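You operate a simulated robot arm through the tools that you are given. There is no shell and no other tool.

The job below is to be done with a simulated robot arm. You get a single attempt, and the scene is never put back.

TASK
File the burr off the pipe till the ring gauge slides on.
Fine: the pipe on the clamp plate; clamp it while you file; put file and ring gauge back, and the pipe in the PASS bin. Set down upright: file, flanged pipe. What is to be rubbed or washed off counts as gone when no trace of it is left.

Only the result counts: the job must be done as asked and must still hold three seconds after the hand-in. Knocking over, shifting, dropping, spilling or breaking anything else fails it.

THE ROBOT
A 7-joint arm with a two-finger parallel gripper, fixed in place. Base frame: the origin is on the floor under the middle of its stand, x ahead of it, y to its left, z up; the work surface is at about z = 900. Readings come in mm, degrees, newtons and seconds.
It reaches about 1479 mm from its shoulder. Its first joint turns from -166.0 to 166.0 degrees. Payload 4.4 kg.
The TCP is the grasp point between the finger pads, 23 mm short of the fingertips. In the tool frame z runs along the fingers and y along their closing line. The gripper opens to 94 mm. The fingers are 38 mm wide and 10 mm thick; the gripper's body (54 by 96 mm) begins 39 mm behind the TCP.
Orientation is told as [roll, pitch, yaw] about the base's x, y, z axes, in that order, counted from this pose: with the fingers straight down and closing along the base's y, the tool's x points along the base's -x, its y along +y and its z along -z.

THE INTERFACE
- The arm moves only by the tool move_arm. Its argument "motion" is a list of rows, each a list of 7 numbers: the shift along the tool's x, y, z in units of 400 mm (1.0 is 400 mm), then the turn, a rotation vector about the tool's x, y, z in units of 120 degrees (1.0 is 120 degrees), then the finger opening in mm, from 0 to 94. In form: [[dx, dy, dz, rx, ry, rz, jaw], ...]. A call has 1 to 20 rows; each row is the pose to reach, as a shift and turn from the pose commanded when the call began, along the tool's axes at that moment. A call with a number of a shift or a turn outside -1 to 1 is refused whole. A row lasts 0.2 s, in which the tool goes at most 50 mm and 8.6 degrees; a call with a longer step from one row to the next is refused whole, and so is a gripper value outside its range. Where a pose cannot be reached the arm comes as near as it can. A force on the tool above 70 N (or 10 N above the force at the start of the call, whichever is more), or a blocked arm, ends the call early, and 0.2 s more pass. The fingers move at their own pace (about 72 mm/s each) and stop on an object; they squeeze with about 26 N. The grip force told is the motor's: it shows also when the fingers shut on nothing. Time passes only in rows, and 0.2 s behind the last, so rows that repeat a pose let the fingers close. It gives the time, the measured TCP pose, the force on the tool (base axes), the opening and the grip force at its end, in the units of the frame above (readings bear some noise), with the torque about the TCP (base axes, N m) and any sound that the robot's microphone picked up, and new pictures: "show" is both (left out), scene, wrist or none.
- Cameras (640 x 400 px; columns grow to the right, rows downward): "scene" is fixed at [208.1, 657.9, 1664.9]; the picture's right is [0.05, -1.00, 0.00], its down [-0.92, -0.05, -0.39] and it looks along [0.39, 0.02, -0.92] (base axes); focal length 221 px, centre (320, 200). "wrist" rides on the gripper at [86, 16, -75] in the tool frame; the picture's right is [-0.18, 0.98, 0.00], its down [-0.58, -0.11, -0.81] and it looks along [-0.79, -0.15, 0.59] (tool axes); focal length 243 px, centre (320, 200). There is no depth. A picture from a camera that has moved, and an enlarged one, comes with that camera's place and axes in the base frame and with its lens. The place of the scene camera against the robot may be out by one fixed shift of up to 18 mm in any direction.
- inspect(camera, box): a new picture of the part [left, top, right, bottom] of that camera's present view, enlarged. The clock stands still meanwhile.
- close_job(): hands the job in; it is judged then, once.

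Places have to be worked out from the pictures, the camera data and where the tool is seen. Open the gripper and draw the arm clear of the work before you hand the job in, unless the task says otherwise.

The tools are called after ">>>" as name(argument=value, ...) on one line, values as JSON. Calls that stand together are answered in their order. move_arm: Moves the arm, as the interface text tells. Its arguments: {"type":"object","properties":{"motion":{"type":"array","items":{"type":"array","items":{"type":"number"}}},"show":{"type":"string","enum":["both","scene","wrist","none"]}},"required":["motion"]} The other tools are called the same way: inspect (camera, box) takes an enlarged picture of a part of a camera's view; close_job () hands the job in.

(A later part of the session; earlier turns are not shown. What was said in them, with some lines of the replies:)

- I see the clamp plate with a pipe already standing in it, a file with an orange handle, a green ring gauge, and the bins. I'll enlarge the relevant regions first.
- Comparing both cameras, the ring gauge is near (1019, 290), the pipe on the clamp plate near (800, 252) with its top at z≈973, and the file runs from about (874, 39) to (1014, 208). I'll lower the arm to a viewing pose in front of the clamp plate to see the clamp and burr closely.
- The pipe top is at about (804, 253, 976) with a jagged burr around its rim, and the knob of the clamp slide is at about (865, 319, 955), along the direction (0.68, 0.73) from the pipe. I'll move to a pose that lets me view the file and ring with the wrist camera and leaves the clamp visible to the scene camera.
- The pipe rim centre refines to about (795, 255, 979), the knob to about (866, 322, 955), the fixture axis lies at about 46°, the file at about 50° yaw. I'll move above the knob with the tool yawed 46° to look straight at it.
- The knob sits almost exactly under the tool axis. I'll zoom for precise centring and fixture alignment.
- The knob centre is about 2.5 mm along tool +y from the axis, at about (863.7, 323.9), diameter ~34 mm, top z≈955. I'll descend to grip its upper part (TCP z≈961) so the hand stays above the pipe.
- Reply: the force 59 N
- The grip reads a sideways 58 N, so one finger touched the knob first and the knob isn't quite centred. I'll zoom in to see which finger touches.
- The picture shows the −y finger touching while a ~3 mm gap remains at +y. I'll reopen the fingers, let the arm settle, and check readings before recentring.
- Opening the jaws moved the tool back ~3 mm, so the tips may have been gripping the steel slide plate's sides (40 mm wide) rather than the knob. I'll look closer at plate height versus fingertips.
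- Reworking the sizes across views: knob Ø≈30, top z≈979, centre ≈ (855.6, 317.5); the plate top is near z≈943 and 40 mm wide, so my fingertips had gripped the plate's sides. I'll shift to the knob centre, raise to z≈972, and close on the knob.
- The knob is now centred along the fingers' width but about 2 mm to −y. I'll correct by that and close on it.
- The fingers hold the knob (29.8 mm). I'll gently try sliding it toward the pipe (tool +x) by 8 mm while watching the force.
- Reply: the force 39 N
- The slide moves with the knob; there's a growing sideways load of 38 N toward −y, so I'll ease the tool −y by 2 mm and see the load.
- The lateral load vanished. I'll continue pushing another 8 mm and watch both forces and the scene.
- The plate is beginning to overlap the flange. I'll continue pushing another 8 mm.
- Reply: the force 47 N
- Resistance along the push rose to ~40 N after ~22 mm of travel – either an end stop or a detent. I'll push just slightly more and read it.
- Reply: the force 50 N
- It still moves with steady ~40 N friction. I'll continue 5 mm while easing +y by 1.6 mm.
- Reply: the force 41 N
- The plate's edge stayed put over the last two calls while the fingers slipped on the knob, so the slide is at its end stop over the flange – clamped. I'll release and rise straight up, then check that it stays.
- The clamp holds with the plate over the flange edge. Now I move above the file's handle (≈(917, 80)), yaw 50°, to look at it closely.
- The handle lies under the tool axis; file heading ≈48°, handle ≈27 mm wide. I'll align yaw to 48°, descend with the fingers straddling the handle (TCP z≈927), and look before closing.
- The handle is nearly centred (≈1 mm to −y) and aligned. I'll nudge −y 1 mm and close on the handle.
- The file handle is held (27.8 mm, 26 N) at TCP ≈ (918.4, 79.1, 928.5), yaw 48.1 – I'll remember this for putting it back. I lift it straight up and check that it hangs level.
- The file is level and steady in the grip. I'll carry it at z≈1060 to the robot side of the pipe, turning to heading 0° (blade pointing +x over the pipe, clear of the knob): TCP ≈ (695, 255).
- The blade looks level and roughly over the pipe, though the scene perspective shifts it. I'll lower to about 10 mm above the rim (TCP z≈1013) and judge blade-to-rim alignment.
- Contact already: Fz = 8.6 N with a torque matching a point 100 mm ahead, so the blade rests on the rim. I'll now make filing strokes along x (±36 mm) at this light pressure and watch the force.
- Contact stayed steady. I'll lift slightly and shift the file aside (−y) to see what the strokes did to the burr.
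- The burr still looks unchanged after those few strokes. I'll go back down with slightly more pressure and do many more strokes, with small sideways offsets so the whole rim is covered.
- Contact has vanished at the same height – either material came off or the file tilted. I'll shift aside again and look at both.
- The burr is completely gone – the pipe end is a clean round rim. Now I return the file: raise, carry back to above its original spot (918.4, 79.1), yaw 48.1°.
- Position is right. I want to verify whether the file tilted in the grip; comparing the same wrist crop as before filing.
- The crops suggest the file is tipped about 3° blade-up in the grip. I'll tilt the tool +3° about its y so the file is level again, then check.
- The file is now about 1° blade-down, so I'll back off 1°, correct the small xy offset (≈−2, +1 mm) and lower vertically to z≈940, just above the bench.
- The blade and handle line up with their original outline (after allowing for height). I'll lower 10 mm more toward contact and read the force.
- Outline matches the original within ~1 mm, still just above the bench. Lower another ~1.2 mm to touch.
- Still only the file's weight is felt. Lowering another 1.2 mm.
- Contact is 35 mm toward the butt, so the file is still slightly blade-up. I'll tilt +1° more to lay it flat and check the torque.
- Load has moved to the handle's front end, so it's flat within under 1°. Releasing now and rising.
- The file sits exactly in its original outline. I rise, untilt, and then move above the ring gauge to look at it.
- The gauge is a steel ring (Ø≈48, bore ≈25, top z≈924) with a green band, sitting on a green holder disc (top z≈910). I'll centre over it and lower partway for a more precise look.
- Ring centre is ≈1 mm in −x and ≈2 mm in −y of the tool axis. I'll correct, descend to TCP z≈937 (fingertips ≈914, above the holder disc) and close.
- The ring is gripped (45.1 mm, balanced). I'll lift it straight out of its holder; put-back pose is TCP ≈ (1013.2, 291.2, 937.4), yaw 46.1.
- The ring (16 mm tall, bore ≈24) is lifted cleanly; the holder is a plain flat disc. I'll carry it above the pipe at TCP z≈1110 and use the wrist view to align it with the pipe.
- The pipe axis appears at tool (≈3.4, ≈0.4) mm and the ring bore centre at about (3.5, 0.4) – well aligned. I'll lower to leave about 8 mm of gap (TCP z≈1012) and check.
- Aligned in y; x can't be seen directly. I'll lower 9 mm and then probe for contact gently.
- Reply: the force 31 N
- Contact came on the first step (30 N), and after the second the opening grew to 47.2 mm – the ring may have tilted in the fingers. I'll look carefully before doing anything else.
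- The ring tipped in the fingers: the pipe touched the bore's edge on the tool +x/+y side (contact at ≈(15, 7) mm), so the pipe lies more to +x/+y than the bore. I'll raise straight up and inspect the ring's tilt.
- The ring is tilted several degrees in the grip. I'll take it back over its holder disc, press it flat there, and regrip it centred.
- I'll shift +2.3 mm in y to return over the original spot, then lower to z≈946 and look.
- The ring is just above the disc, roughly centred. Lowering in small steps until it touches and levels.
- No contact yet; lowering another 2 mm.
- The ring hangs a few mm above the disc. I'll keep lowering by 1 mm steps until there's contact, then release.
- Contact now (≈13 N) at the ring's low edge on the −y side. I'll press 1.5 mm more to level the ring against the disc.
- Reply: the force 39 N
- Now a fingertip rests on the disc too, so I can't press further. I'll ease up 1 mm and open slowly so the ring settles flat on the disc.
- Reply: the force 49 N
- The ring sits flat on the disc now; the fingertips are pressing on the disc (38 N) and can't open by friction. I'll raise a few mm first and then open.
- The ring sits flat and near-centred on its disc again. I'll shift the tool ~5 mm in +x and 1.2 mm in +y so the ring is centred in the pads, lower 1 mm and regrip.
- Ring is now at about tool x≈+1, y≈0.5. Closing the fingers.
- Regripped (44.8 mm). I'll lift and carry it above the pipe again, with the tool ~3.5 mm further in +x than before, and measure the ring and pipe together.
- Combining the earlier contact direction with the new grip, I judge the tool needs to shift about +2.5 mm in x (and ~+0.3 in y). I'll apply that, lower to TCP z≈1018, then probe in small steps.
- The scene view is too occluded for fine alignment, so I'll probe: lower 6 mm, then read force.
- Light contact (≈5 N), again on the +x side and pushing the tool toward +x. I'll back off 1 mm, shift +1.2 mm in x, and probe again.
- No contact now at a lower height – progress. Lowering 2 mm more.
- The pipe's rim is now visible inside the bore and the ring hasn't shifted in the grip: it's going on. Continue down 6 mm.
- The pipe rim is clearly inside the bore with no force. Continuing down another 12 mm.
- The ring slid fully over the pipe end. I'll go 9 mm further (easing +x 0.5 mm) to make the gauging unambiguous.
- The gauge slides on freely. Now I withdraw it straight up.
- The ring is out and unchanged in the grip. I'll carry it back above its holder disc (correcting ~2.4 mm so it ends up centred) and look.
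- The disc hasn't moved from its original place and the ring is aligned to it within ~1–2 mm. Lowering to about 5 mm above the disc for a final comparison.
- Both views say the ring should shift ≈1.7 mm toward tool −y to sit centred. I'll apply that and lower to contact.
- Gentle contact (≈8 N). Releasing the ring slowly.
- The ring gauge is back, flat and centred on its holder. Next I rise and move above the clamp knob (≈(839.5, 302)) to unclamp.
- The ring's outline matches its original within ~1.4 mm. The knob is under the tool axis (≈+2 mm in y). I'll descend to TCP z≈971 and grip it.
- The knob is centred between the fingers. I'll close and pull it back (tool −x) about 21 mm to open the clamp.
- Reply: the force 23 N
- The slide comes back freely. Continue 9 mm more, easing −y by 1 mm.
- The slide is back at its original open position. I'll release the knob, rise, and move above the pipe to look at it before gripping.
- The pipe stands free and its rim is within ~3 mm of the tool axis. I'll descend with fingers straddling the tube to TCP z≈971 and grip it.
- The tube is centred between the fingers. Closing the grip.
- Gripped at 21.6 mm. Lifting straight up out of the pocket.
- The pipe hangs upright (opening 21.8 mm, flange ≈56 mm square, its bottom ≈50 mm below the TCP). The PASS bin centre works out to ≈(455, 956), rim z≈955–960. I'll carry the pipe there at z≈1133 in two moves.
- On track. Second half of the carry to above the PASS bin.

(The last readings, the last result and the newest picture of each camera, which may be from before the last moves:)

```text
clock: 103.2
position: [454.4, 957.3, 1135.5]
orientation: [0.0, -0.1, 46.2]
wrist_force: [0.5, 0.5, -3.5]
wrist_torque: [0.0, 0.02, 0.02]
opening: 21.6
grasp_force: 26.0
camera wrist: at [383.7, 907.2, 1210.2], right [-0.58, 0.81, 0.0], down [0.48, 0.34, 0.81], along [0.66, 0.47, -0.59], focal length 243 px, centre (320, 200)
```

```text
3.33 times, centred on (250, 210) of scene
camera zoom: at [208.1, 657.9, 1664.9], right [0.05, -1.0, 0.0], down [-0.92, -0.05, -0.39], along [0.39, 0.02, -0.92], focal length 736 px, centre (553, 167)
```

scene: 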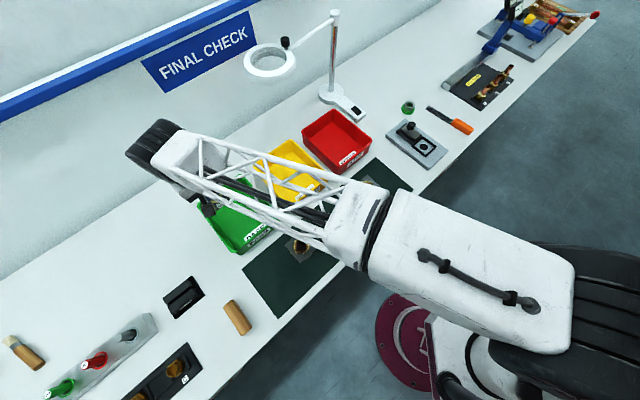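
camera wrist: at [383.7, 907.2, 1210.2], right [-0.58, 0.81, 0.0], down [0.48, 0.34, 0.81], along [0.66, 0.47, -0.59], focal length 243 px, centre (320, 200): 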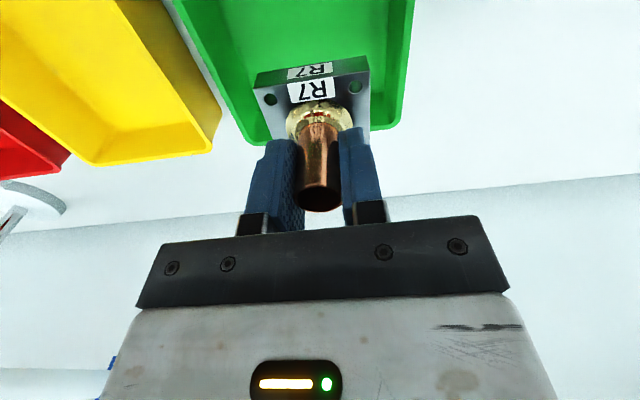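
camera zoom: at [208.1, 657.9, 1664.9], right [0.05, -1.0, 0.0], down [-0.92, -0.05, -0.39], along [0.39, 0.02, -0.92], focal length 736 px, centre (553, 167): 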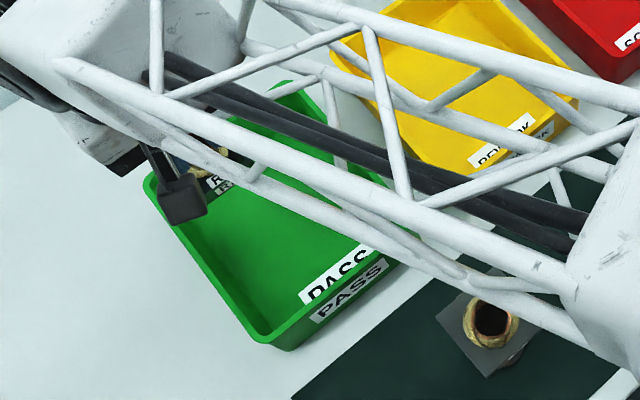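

Wrist view puts the bin's centre about 20 mm toward tool −y and ~6 mm toward −x from the pipe. I'll centre the pipe and lower to TCP z≈1025 (flange still above the rim) to check clearances.

>>> move_arm(motion=[[-0.008, -0.025, 0, 0, 0, 0, 10], [-0.015, -0.05, 0, 0, 0, 0, 10], [-0.015, -0.05, 0.1, 0, 0, 0, 10], [-0.015, -0.05, 0.2, 0, 0, 0, 10], [-0.015, -0.05, 0.275, 0, 0, 0, 10], [-0.015, -0.05, 0.275, 0, 0, 0, 10]], show="both")

>>> inspect(camera="wrist", box=[160, 0, 480, 200])

>>> inspect(camera="scene", box=[170, 150, 330, 270])

```text
clock: 104.6
position: [473.7, 947.6, 1027.1]
orientation: [-0.1, 0.0, 46.1]
wrist_force: [0.1, -0.4, -3.9]
wrist_torque: [0.0, 0.0, -0.01]
opening: 21.5
grasp_force: 26.3
camera wrist: at [403.0, 896.9, 1102.1], right [-0.58, 0.81, 0.0], down [0.48, 0.34, 0.81], along [0.66, 0.47, -0.59], focal length 243 px, centre (320, 200)
```

scene: 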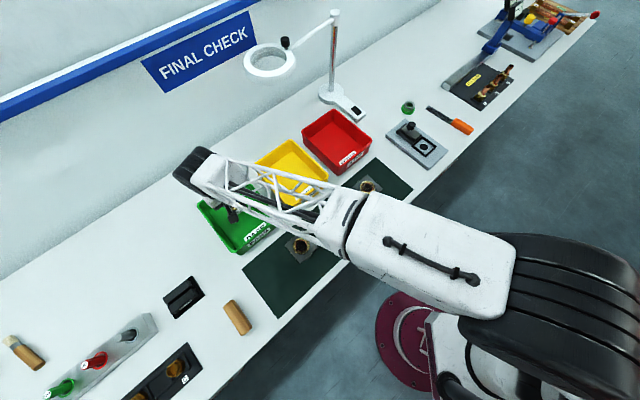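
wrist: 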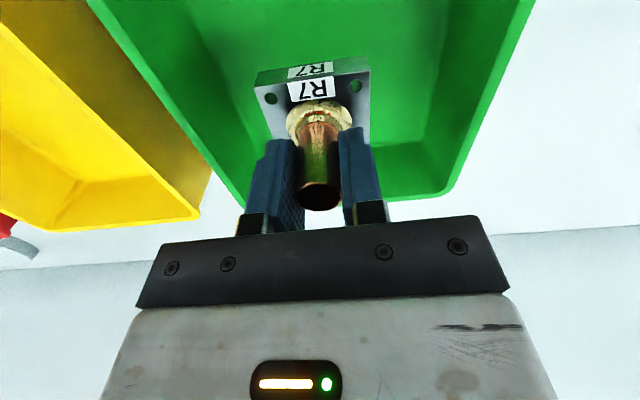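

```text
2.00 times, centred on (320, 100) of wrist
camera zoom: at [403.0, 896.9, 1102.1], right [-0.58, 0.81, 0.0], down [0.48, 0.34, 0.81], along [0.66, 0.47, -0.59], focal length 485 px, centre (320, 400)
```

zoom: 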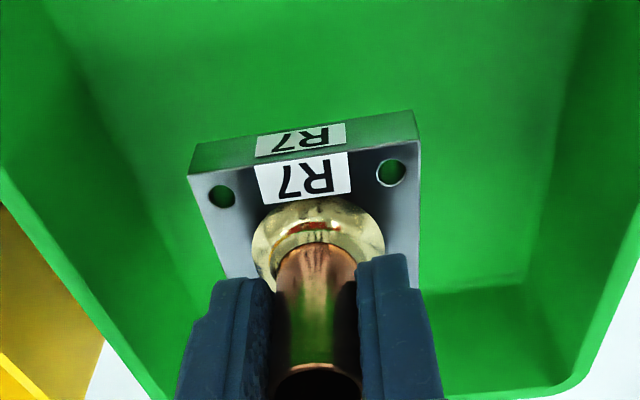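

```text
3.33 times, centred on (250, 210) of scene
camera zoom: at [208.1, 657.9, 1664.9], right [0.05, -1.0, 0.0], down [-0.92, -0.05, -0.39], along [0.39, 0.02, -0.92], focal length 736 px, centre (553, 167)
```

zoom: 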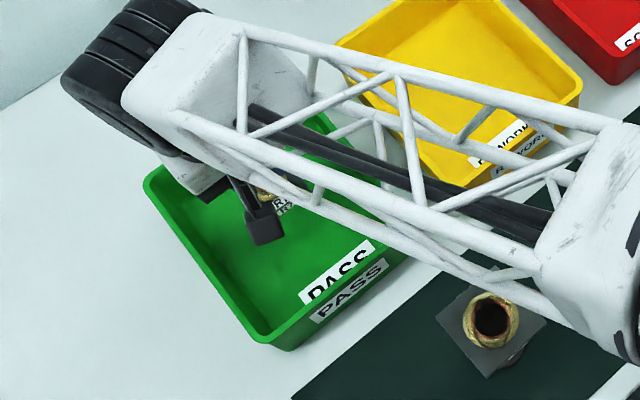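

The pipe is centred inside the bin's outline with clear walls. Lowering into the bin to TCP z≈966 (flange ~10 mm above the floor).

>>> move_arm(motion=[[0, 0, 0.06, 0, 0, 0, 10], [0, 0, 0.11, 0, 0, 0, 10], [0, 0, 0.1525, 0, 0, 0, 10], [0, 0, 0.1525, 0, 0, 0, 10]], show="wrist")

```text
clock: 105.6
position: [474.5, 946.0, 965.8]
orientation: [0.0, 0.0, 46.1]
wrist_force: [-0.2, -1.0, -3.5]
wrist_torque: [0.0, -0.02, -0.04]
opening: 21.7
grasp_force: 25.9
camera wrist: at [402.5, 896.1, 1040.3], right [-0.58, 0.81, 0.0], down [0.48, 0.34, 0.81], along [0.66, 0.47, -0.59], focal length 243 px, centre (320, 200)
```

wrist: 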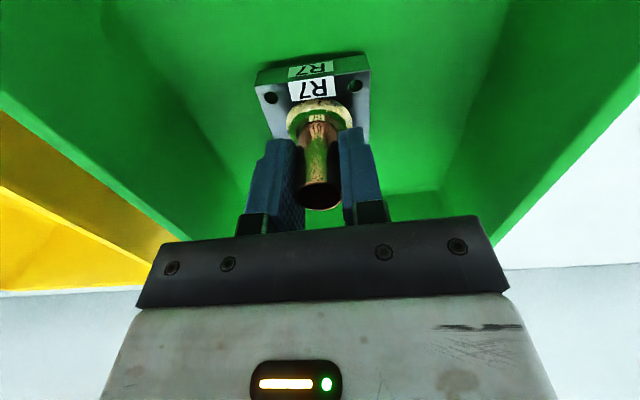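

No contact yet and well clear of the walls. Lowering in 2–3 mm steps until touch.

>>> move_arm(motion=[[0, 0, 0.005, 0, 0, 0, 10], [0, 0, 0.01, 0, 0, 0, 10], [0, 0, 0.01, 0, 0, 0, 10]], show="none")

```text
clock: 106.4
position: [471.4, 945.5, 961.4]
orientation: [0.0, 0.0, 46.1]
wrist_force: [-0.2, -0.3, -3.8]
wrist_torque: [0.01, 0.03, -0.02]
opening: 21.7
grasp_force: 26.7
```

>>> move_arm(motion=[[0, 0, 0.004, 0, 0, 0, 10], [0, 0, 0.0075, 0, 0, 0, 10], [0, 0, 0.0075, 0, 0, 0, 10]], show="none")

```text
clock: 107.2
position: [473.0, 946.4, 959.7]
orientation: [0.0, -0.1, 46.0]
wrist_force: [-0.2, -1.3, 7.6]
wrist_torque: [-0.09, 0.33, 0.04]
opening: 21.4
grasp_force: 26.1
```

Flange touches the floor (one corner first, ≈11 N). I'll press 0.8 mm more to level it and then read.

>>> move_arm(motion=[[0, 0, 0.002, 0, 0, 0, 10], [0, 0, 0.002, 0, 0, 0, 10]], show="wrist")

>>> inspect(camera="wrist", box=[220, 30, 420, 230])

```text
clock: 107.8
position: [474.5, 946.9, 959.2]
orientation: [0.0, -0.1, 46.0]
wrist_force: [-5.7, -3.0, 20.9]
wrist_torque: [-0.34, -0.01, -0.02]
opening: 21.4
grasp_force: 25.6
camera wrist: at [402.4, 896.4, 1033.7], right [-0.58, 0.81, 0.0], down [0.48, 0.34, 0.81], along [0.66, 0.47, -0.59], focal length 243 px, centre (320, 200)
```

wrist: 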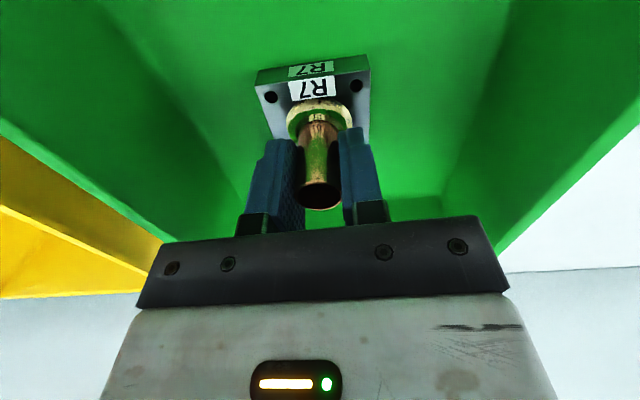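

```text
2.00 times, centred on (320, 130) of wrist
camera zoom: at [402.4, 896.4, 1033.7], right [-0.58, 0.81, 0.0], down [0.48, 0.34, 0.81], along [0.66, 0.47, -0.59], focal length 485 px, centre (320, 340)
```

zoom: 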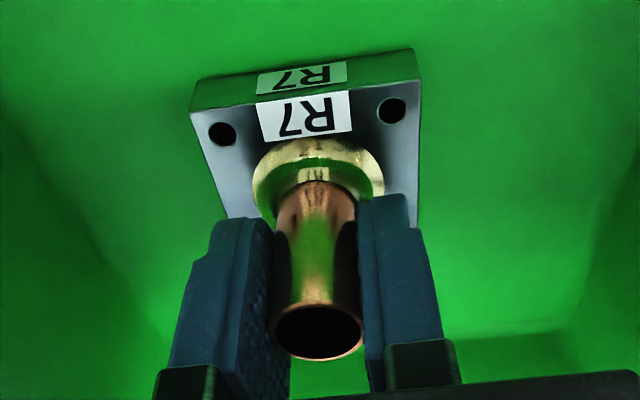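

The load is now central, so the flange sits flat. Easing off and releasing, then rising straight up.

>>> move_arm(motion=[[0, 0, -0.002, 0, 0, 0, 10], [0, 0, -0.002, 0, 0, 0, 22], [0, 0, -0.002, 0, 0, 0, 30], [0, 0, -0.002, 0, 0, 0, 42], [0, 0, -0.002, 0, 0, 0, 50], [0, 0, -0.002, 0, 0, 0, 50]], show="wrist")

>>> inspect(camera="wrist", box=[220, 30, 420, 230])

```text
clock: 109.2
position: [473.9, 946.1, 958.0]
orientation: [-0.1, -0.1, 46.1]
wrist_force: [-0.3, 0.0, -0.3]
wrist_torque: [0.0, 0.02, -0.02]
opening: 50.2
grasp_force: 0.0
camera wrist: at [402.9, 896.1, 1032.9], right [-0.58, 0.81, 0.0], down [0.48, 0.34, 0.81], along [0.66, 0.47, -0.59], focal length 243 px, centre (320, 200)
```

wrist: 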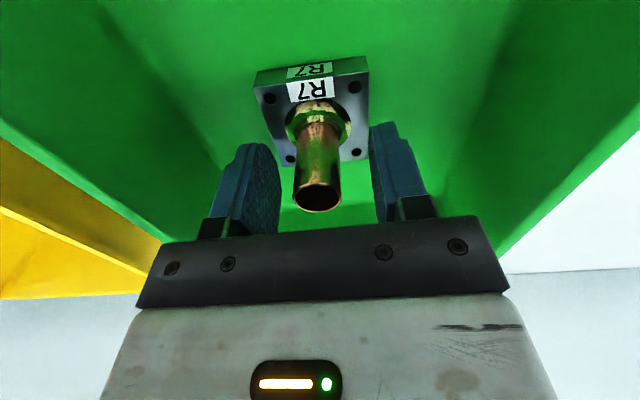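

```text
2.00 times, centred on (320, 130) of wrist
camera zoom: at [402.9, 896.1, 1032.9], right [-0.58, 0.81, 0.0], down [0.48, 0.34, 0.81], along [0.66, 0.47, -0.59], focal length 485 px, centre (320, 340)
```

zoom: 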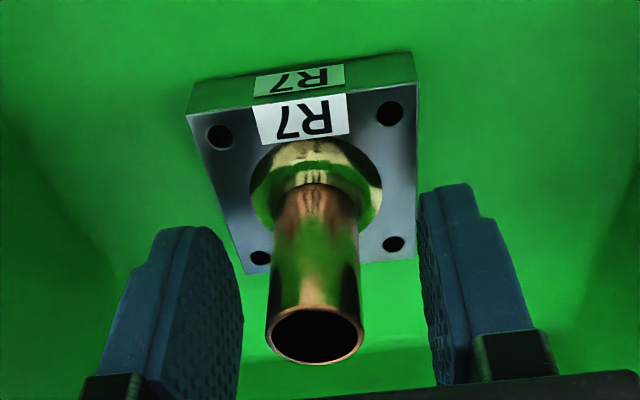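

The pipe stands upright in the PASS bin. I rise straight up and then retract to see everything.

>>> move_arm(motion=[[0, 0, -0.05, 0, 0, 0, 55], [0, 0, -0.12, 0, 0, 0, 60], [0, 0, -0.22, 0, 0, 0, 80], [0, 0, -0.34, 0, 0, 0, 94], [0, 0, -0.45, 0, 0, 0, 94], [0, 0, -0.45, 0, 0, 0, 94]], show="both")

```text
clock: 110.6
position: [473.9, 947.1, 1137.1]
orientation: [-0.1, 0.0, 46.1]
wrist_force: [-0.4, -0.4, 0.3]
wrist_torque: [0.01, 0.0, 0.03]
opening: 94.1
grasp_force: 0.1
camera wrist: at [403.7, 896.9, 1211.7], right [-0.58, 0.81, 0.0], down [0.48, 0.34, 0.81], along [0.66, 0.47, -0.59], focal length 243 px, centre (320, 200)
```

scene: 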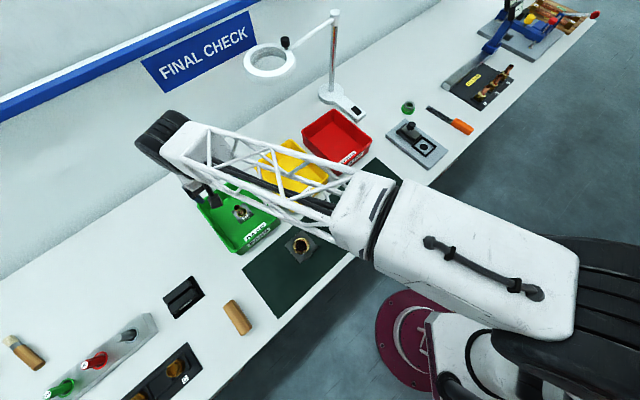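
wrist: 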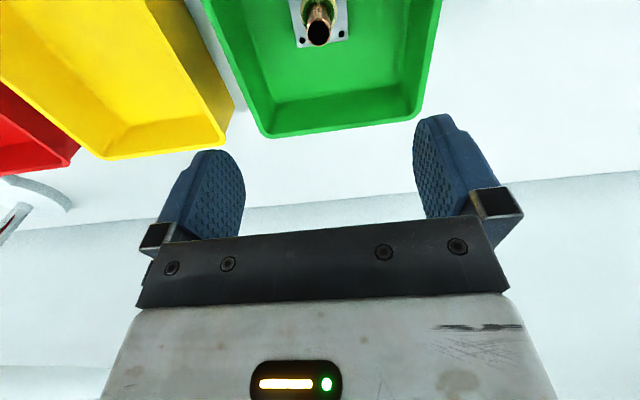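

Pipe is in place. I'll retract the arm back toward its start area in two moves so the scene camera can check everything.

>>> move_arm(motion=[[0.04, -0.07, -0.05, 0, 0, 0, 94], [0.09, -0.15, -0.1, 0, 0, 0, 94], [0.14, -0.235, -0.13, 0, 0, 0, 94], [0.19, -0.32, -0.15, 0, 0, 0, 94], [0.24, -0.405, -0.15, 0, 0, 0, 94], [0.29, -0.49, -0.15, 0, 0, 0, 94], [0.34, -0.575, -0.15, 0, 0, 0, 94], [0.385, -0.655, -0.15, 0, 0, 0, 94], [0.427, -0.728, -0.15, 0, 0, 0, 94]], show="none")

>>> move_arm(motion=[[0.04, -0.07, -0.05, 0, 0, 0, 94], [0.09, -0.15, -0.1, 0, 0, 0, 94], [0.14, -0.235, -0.13, 0, 0, 0, 94], [0.19, -0.32, -0.15, 0, 0, 0, 94], [0.24, -0.405, -0.15, 0, 0, 0, 94], [0.29, -0.49, -0.15, 0, 0, 0, 94], [0.34, -0.575, -0.15, 0, 0, 0, 94], [0.385, -0.655, -0.15, 0, 0, 0, 94], [0.427, -0.728, -0.15, 0, 0, 0, 94], [0.427, -0.728, -0.15, 0, 0, 0, 94]], show="both")

>>> inspect(camera="scene", box=[180, 90, 420, 330])

>>> inspect(camera="scene", box=[190, 165, 290, 260])

>>> inspect(camera="scene", box=[370, 80, 490, 180])

```text
clock: 112.6
position: [564.4, 620.2, 1197.0]
orientation: [-0.1, -0.1, 46.1]
wrist_force: [0.0, -0.3, -0.3]
wrist_torque: [0.0, 0.01, 0.02]
opening: 93.8
grasp_force: 0.0
```

```text
clock: 114.8
position: [654.6, 296.6, 1258.8]
orientation: [0.0, 0.0, 46.1]
wrist_force: [0.0, -0.3, 0.1]
wrist_torque: [-0.01, -0.05, 0.0]
opening: 94.1
grasp_force: 0.0
camera wrist: at [585.2, 246.2, 1332.6], right [-0.58, 0.81, 0.0], down [0.48, 0.34, 0.81], along [0.66, 0.47, -0.59], focal length 243 px, centre (320, 200)
```

scene: 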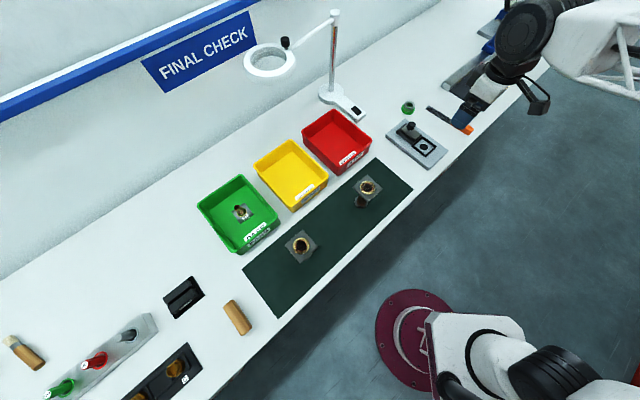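
wrist: 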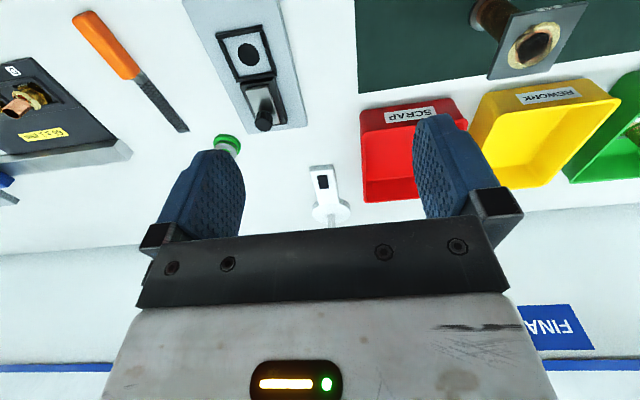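

```text
1.67 times, centred on (300, 210) of scene
camera zoom: at [208.1, 657.9, 1664.9], right [0.05, -1.0, 0.0], down [-0.92, -0.05, -0.39], along [0.39, 0.02, -0.92], focal length 368 px, centre (353, 183)
```

zoom: 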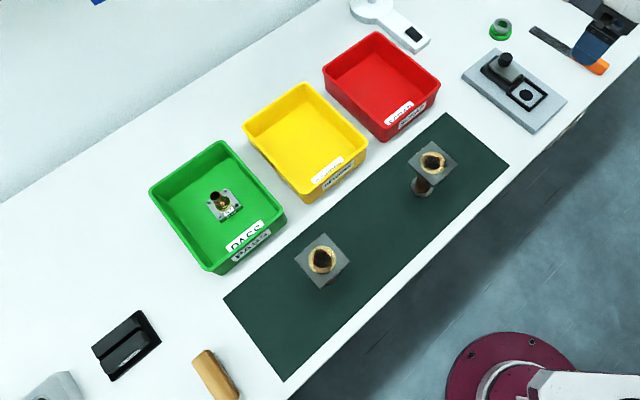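

```text
4.21 times, centred on (240, 212) of scene
camera zoom: at [208.1, 657.9, 1664.9], right [0.05, -1.0, 0.0], down [-0.92, -0.05, -0.39], along [0.39, 0.02, -0.92], focal length 929 px, centre (657, 147)
```

zoom: 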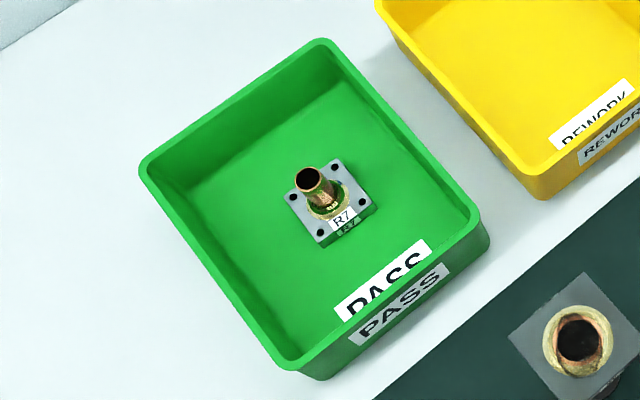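

```text
4.00 times, centred on (430, 130) of scene
camera zoom: at [208.1, 657.9, 1664.9], right [0.05, -1.0, 0.0], down [-0.92, -0.05, -0.39], along [0.39, 0.02, -0.92], focal length 883 px, centre (-120, 480)
```

zoom: 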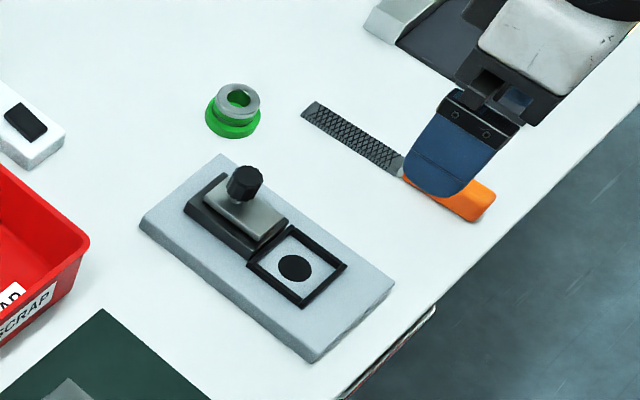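

All checks agree: the deburred pipe stands upright in the PASS bin, the ring gauge is on its holder, and the file is in its original spot. The clamp is open with its plate unmoved, and the arm is clear with the gripper open. Handing in.

>>> close_job()

```text
The job is handed in.
```

The job is handed in: the burr is filed off, the ring gauge slides onto the pipe, and the pipe is standing upright in the PASS bin. I haven't been told how it was judged.

- **Pipe:** I clamped it before filing. The camera showed a clean round rim afterwards, with no burr visible. I released the clamp before moving the pipe.
- **Ring gauge:** It went on freely on the second try. On the first try I hadn't lined it up, it touched the rim, and it tipped in the gripper. I set it back on its holder, regripped it and tried again. It ended up back on its holder, about 1 mm from where it started.
- **File:** It tipped slightly in the grip during filing, so I levelled it before setting it down. It lies flat in its original spot.
- **Everything else:** The clamp slide is back in its open position, and its plate has not moved. The final pictures show nothing else shifted or knocked over. The arm is clear with the gripper open.
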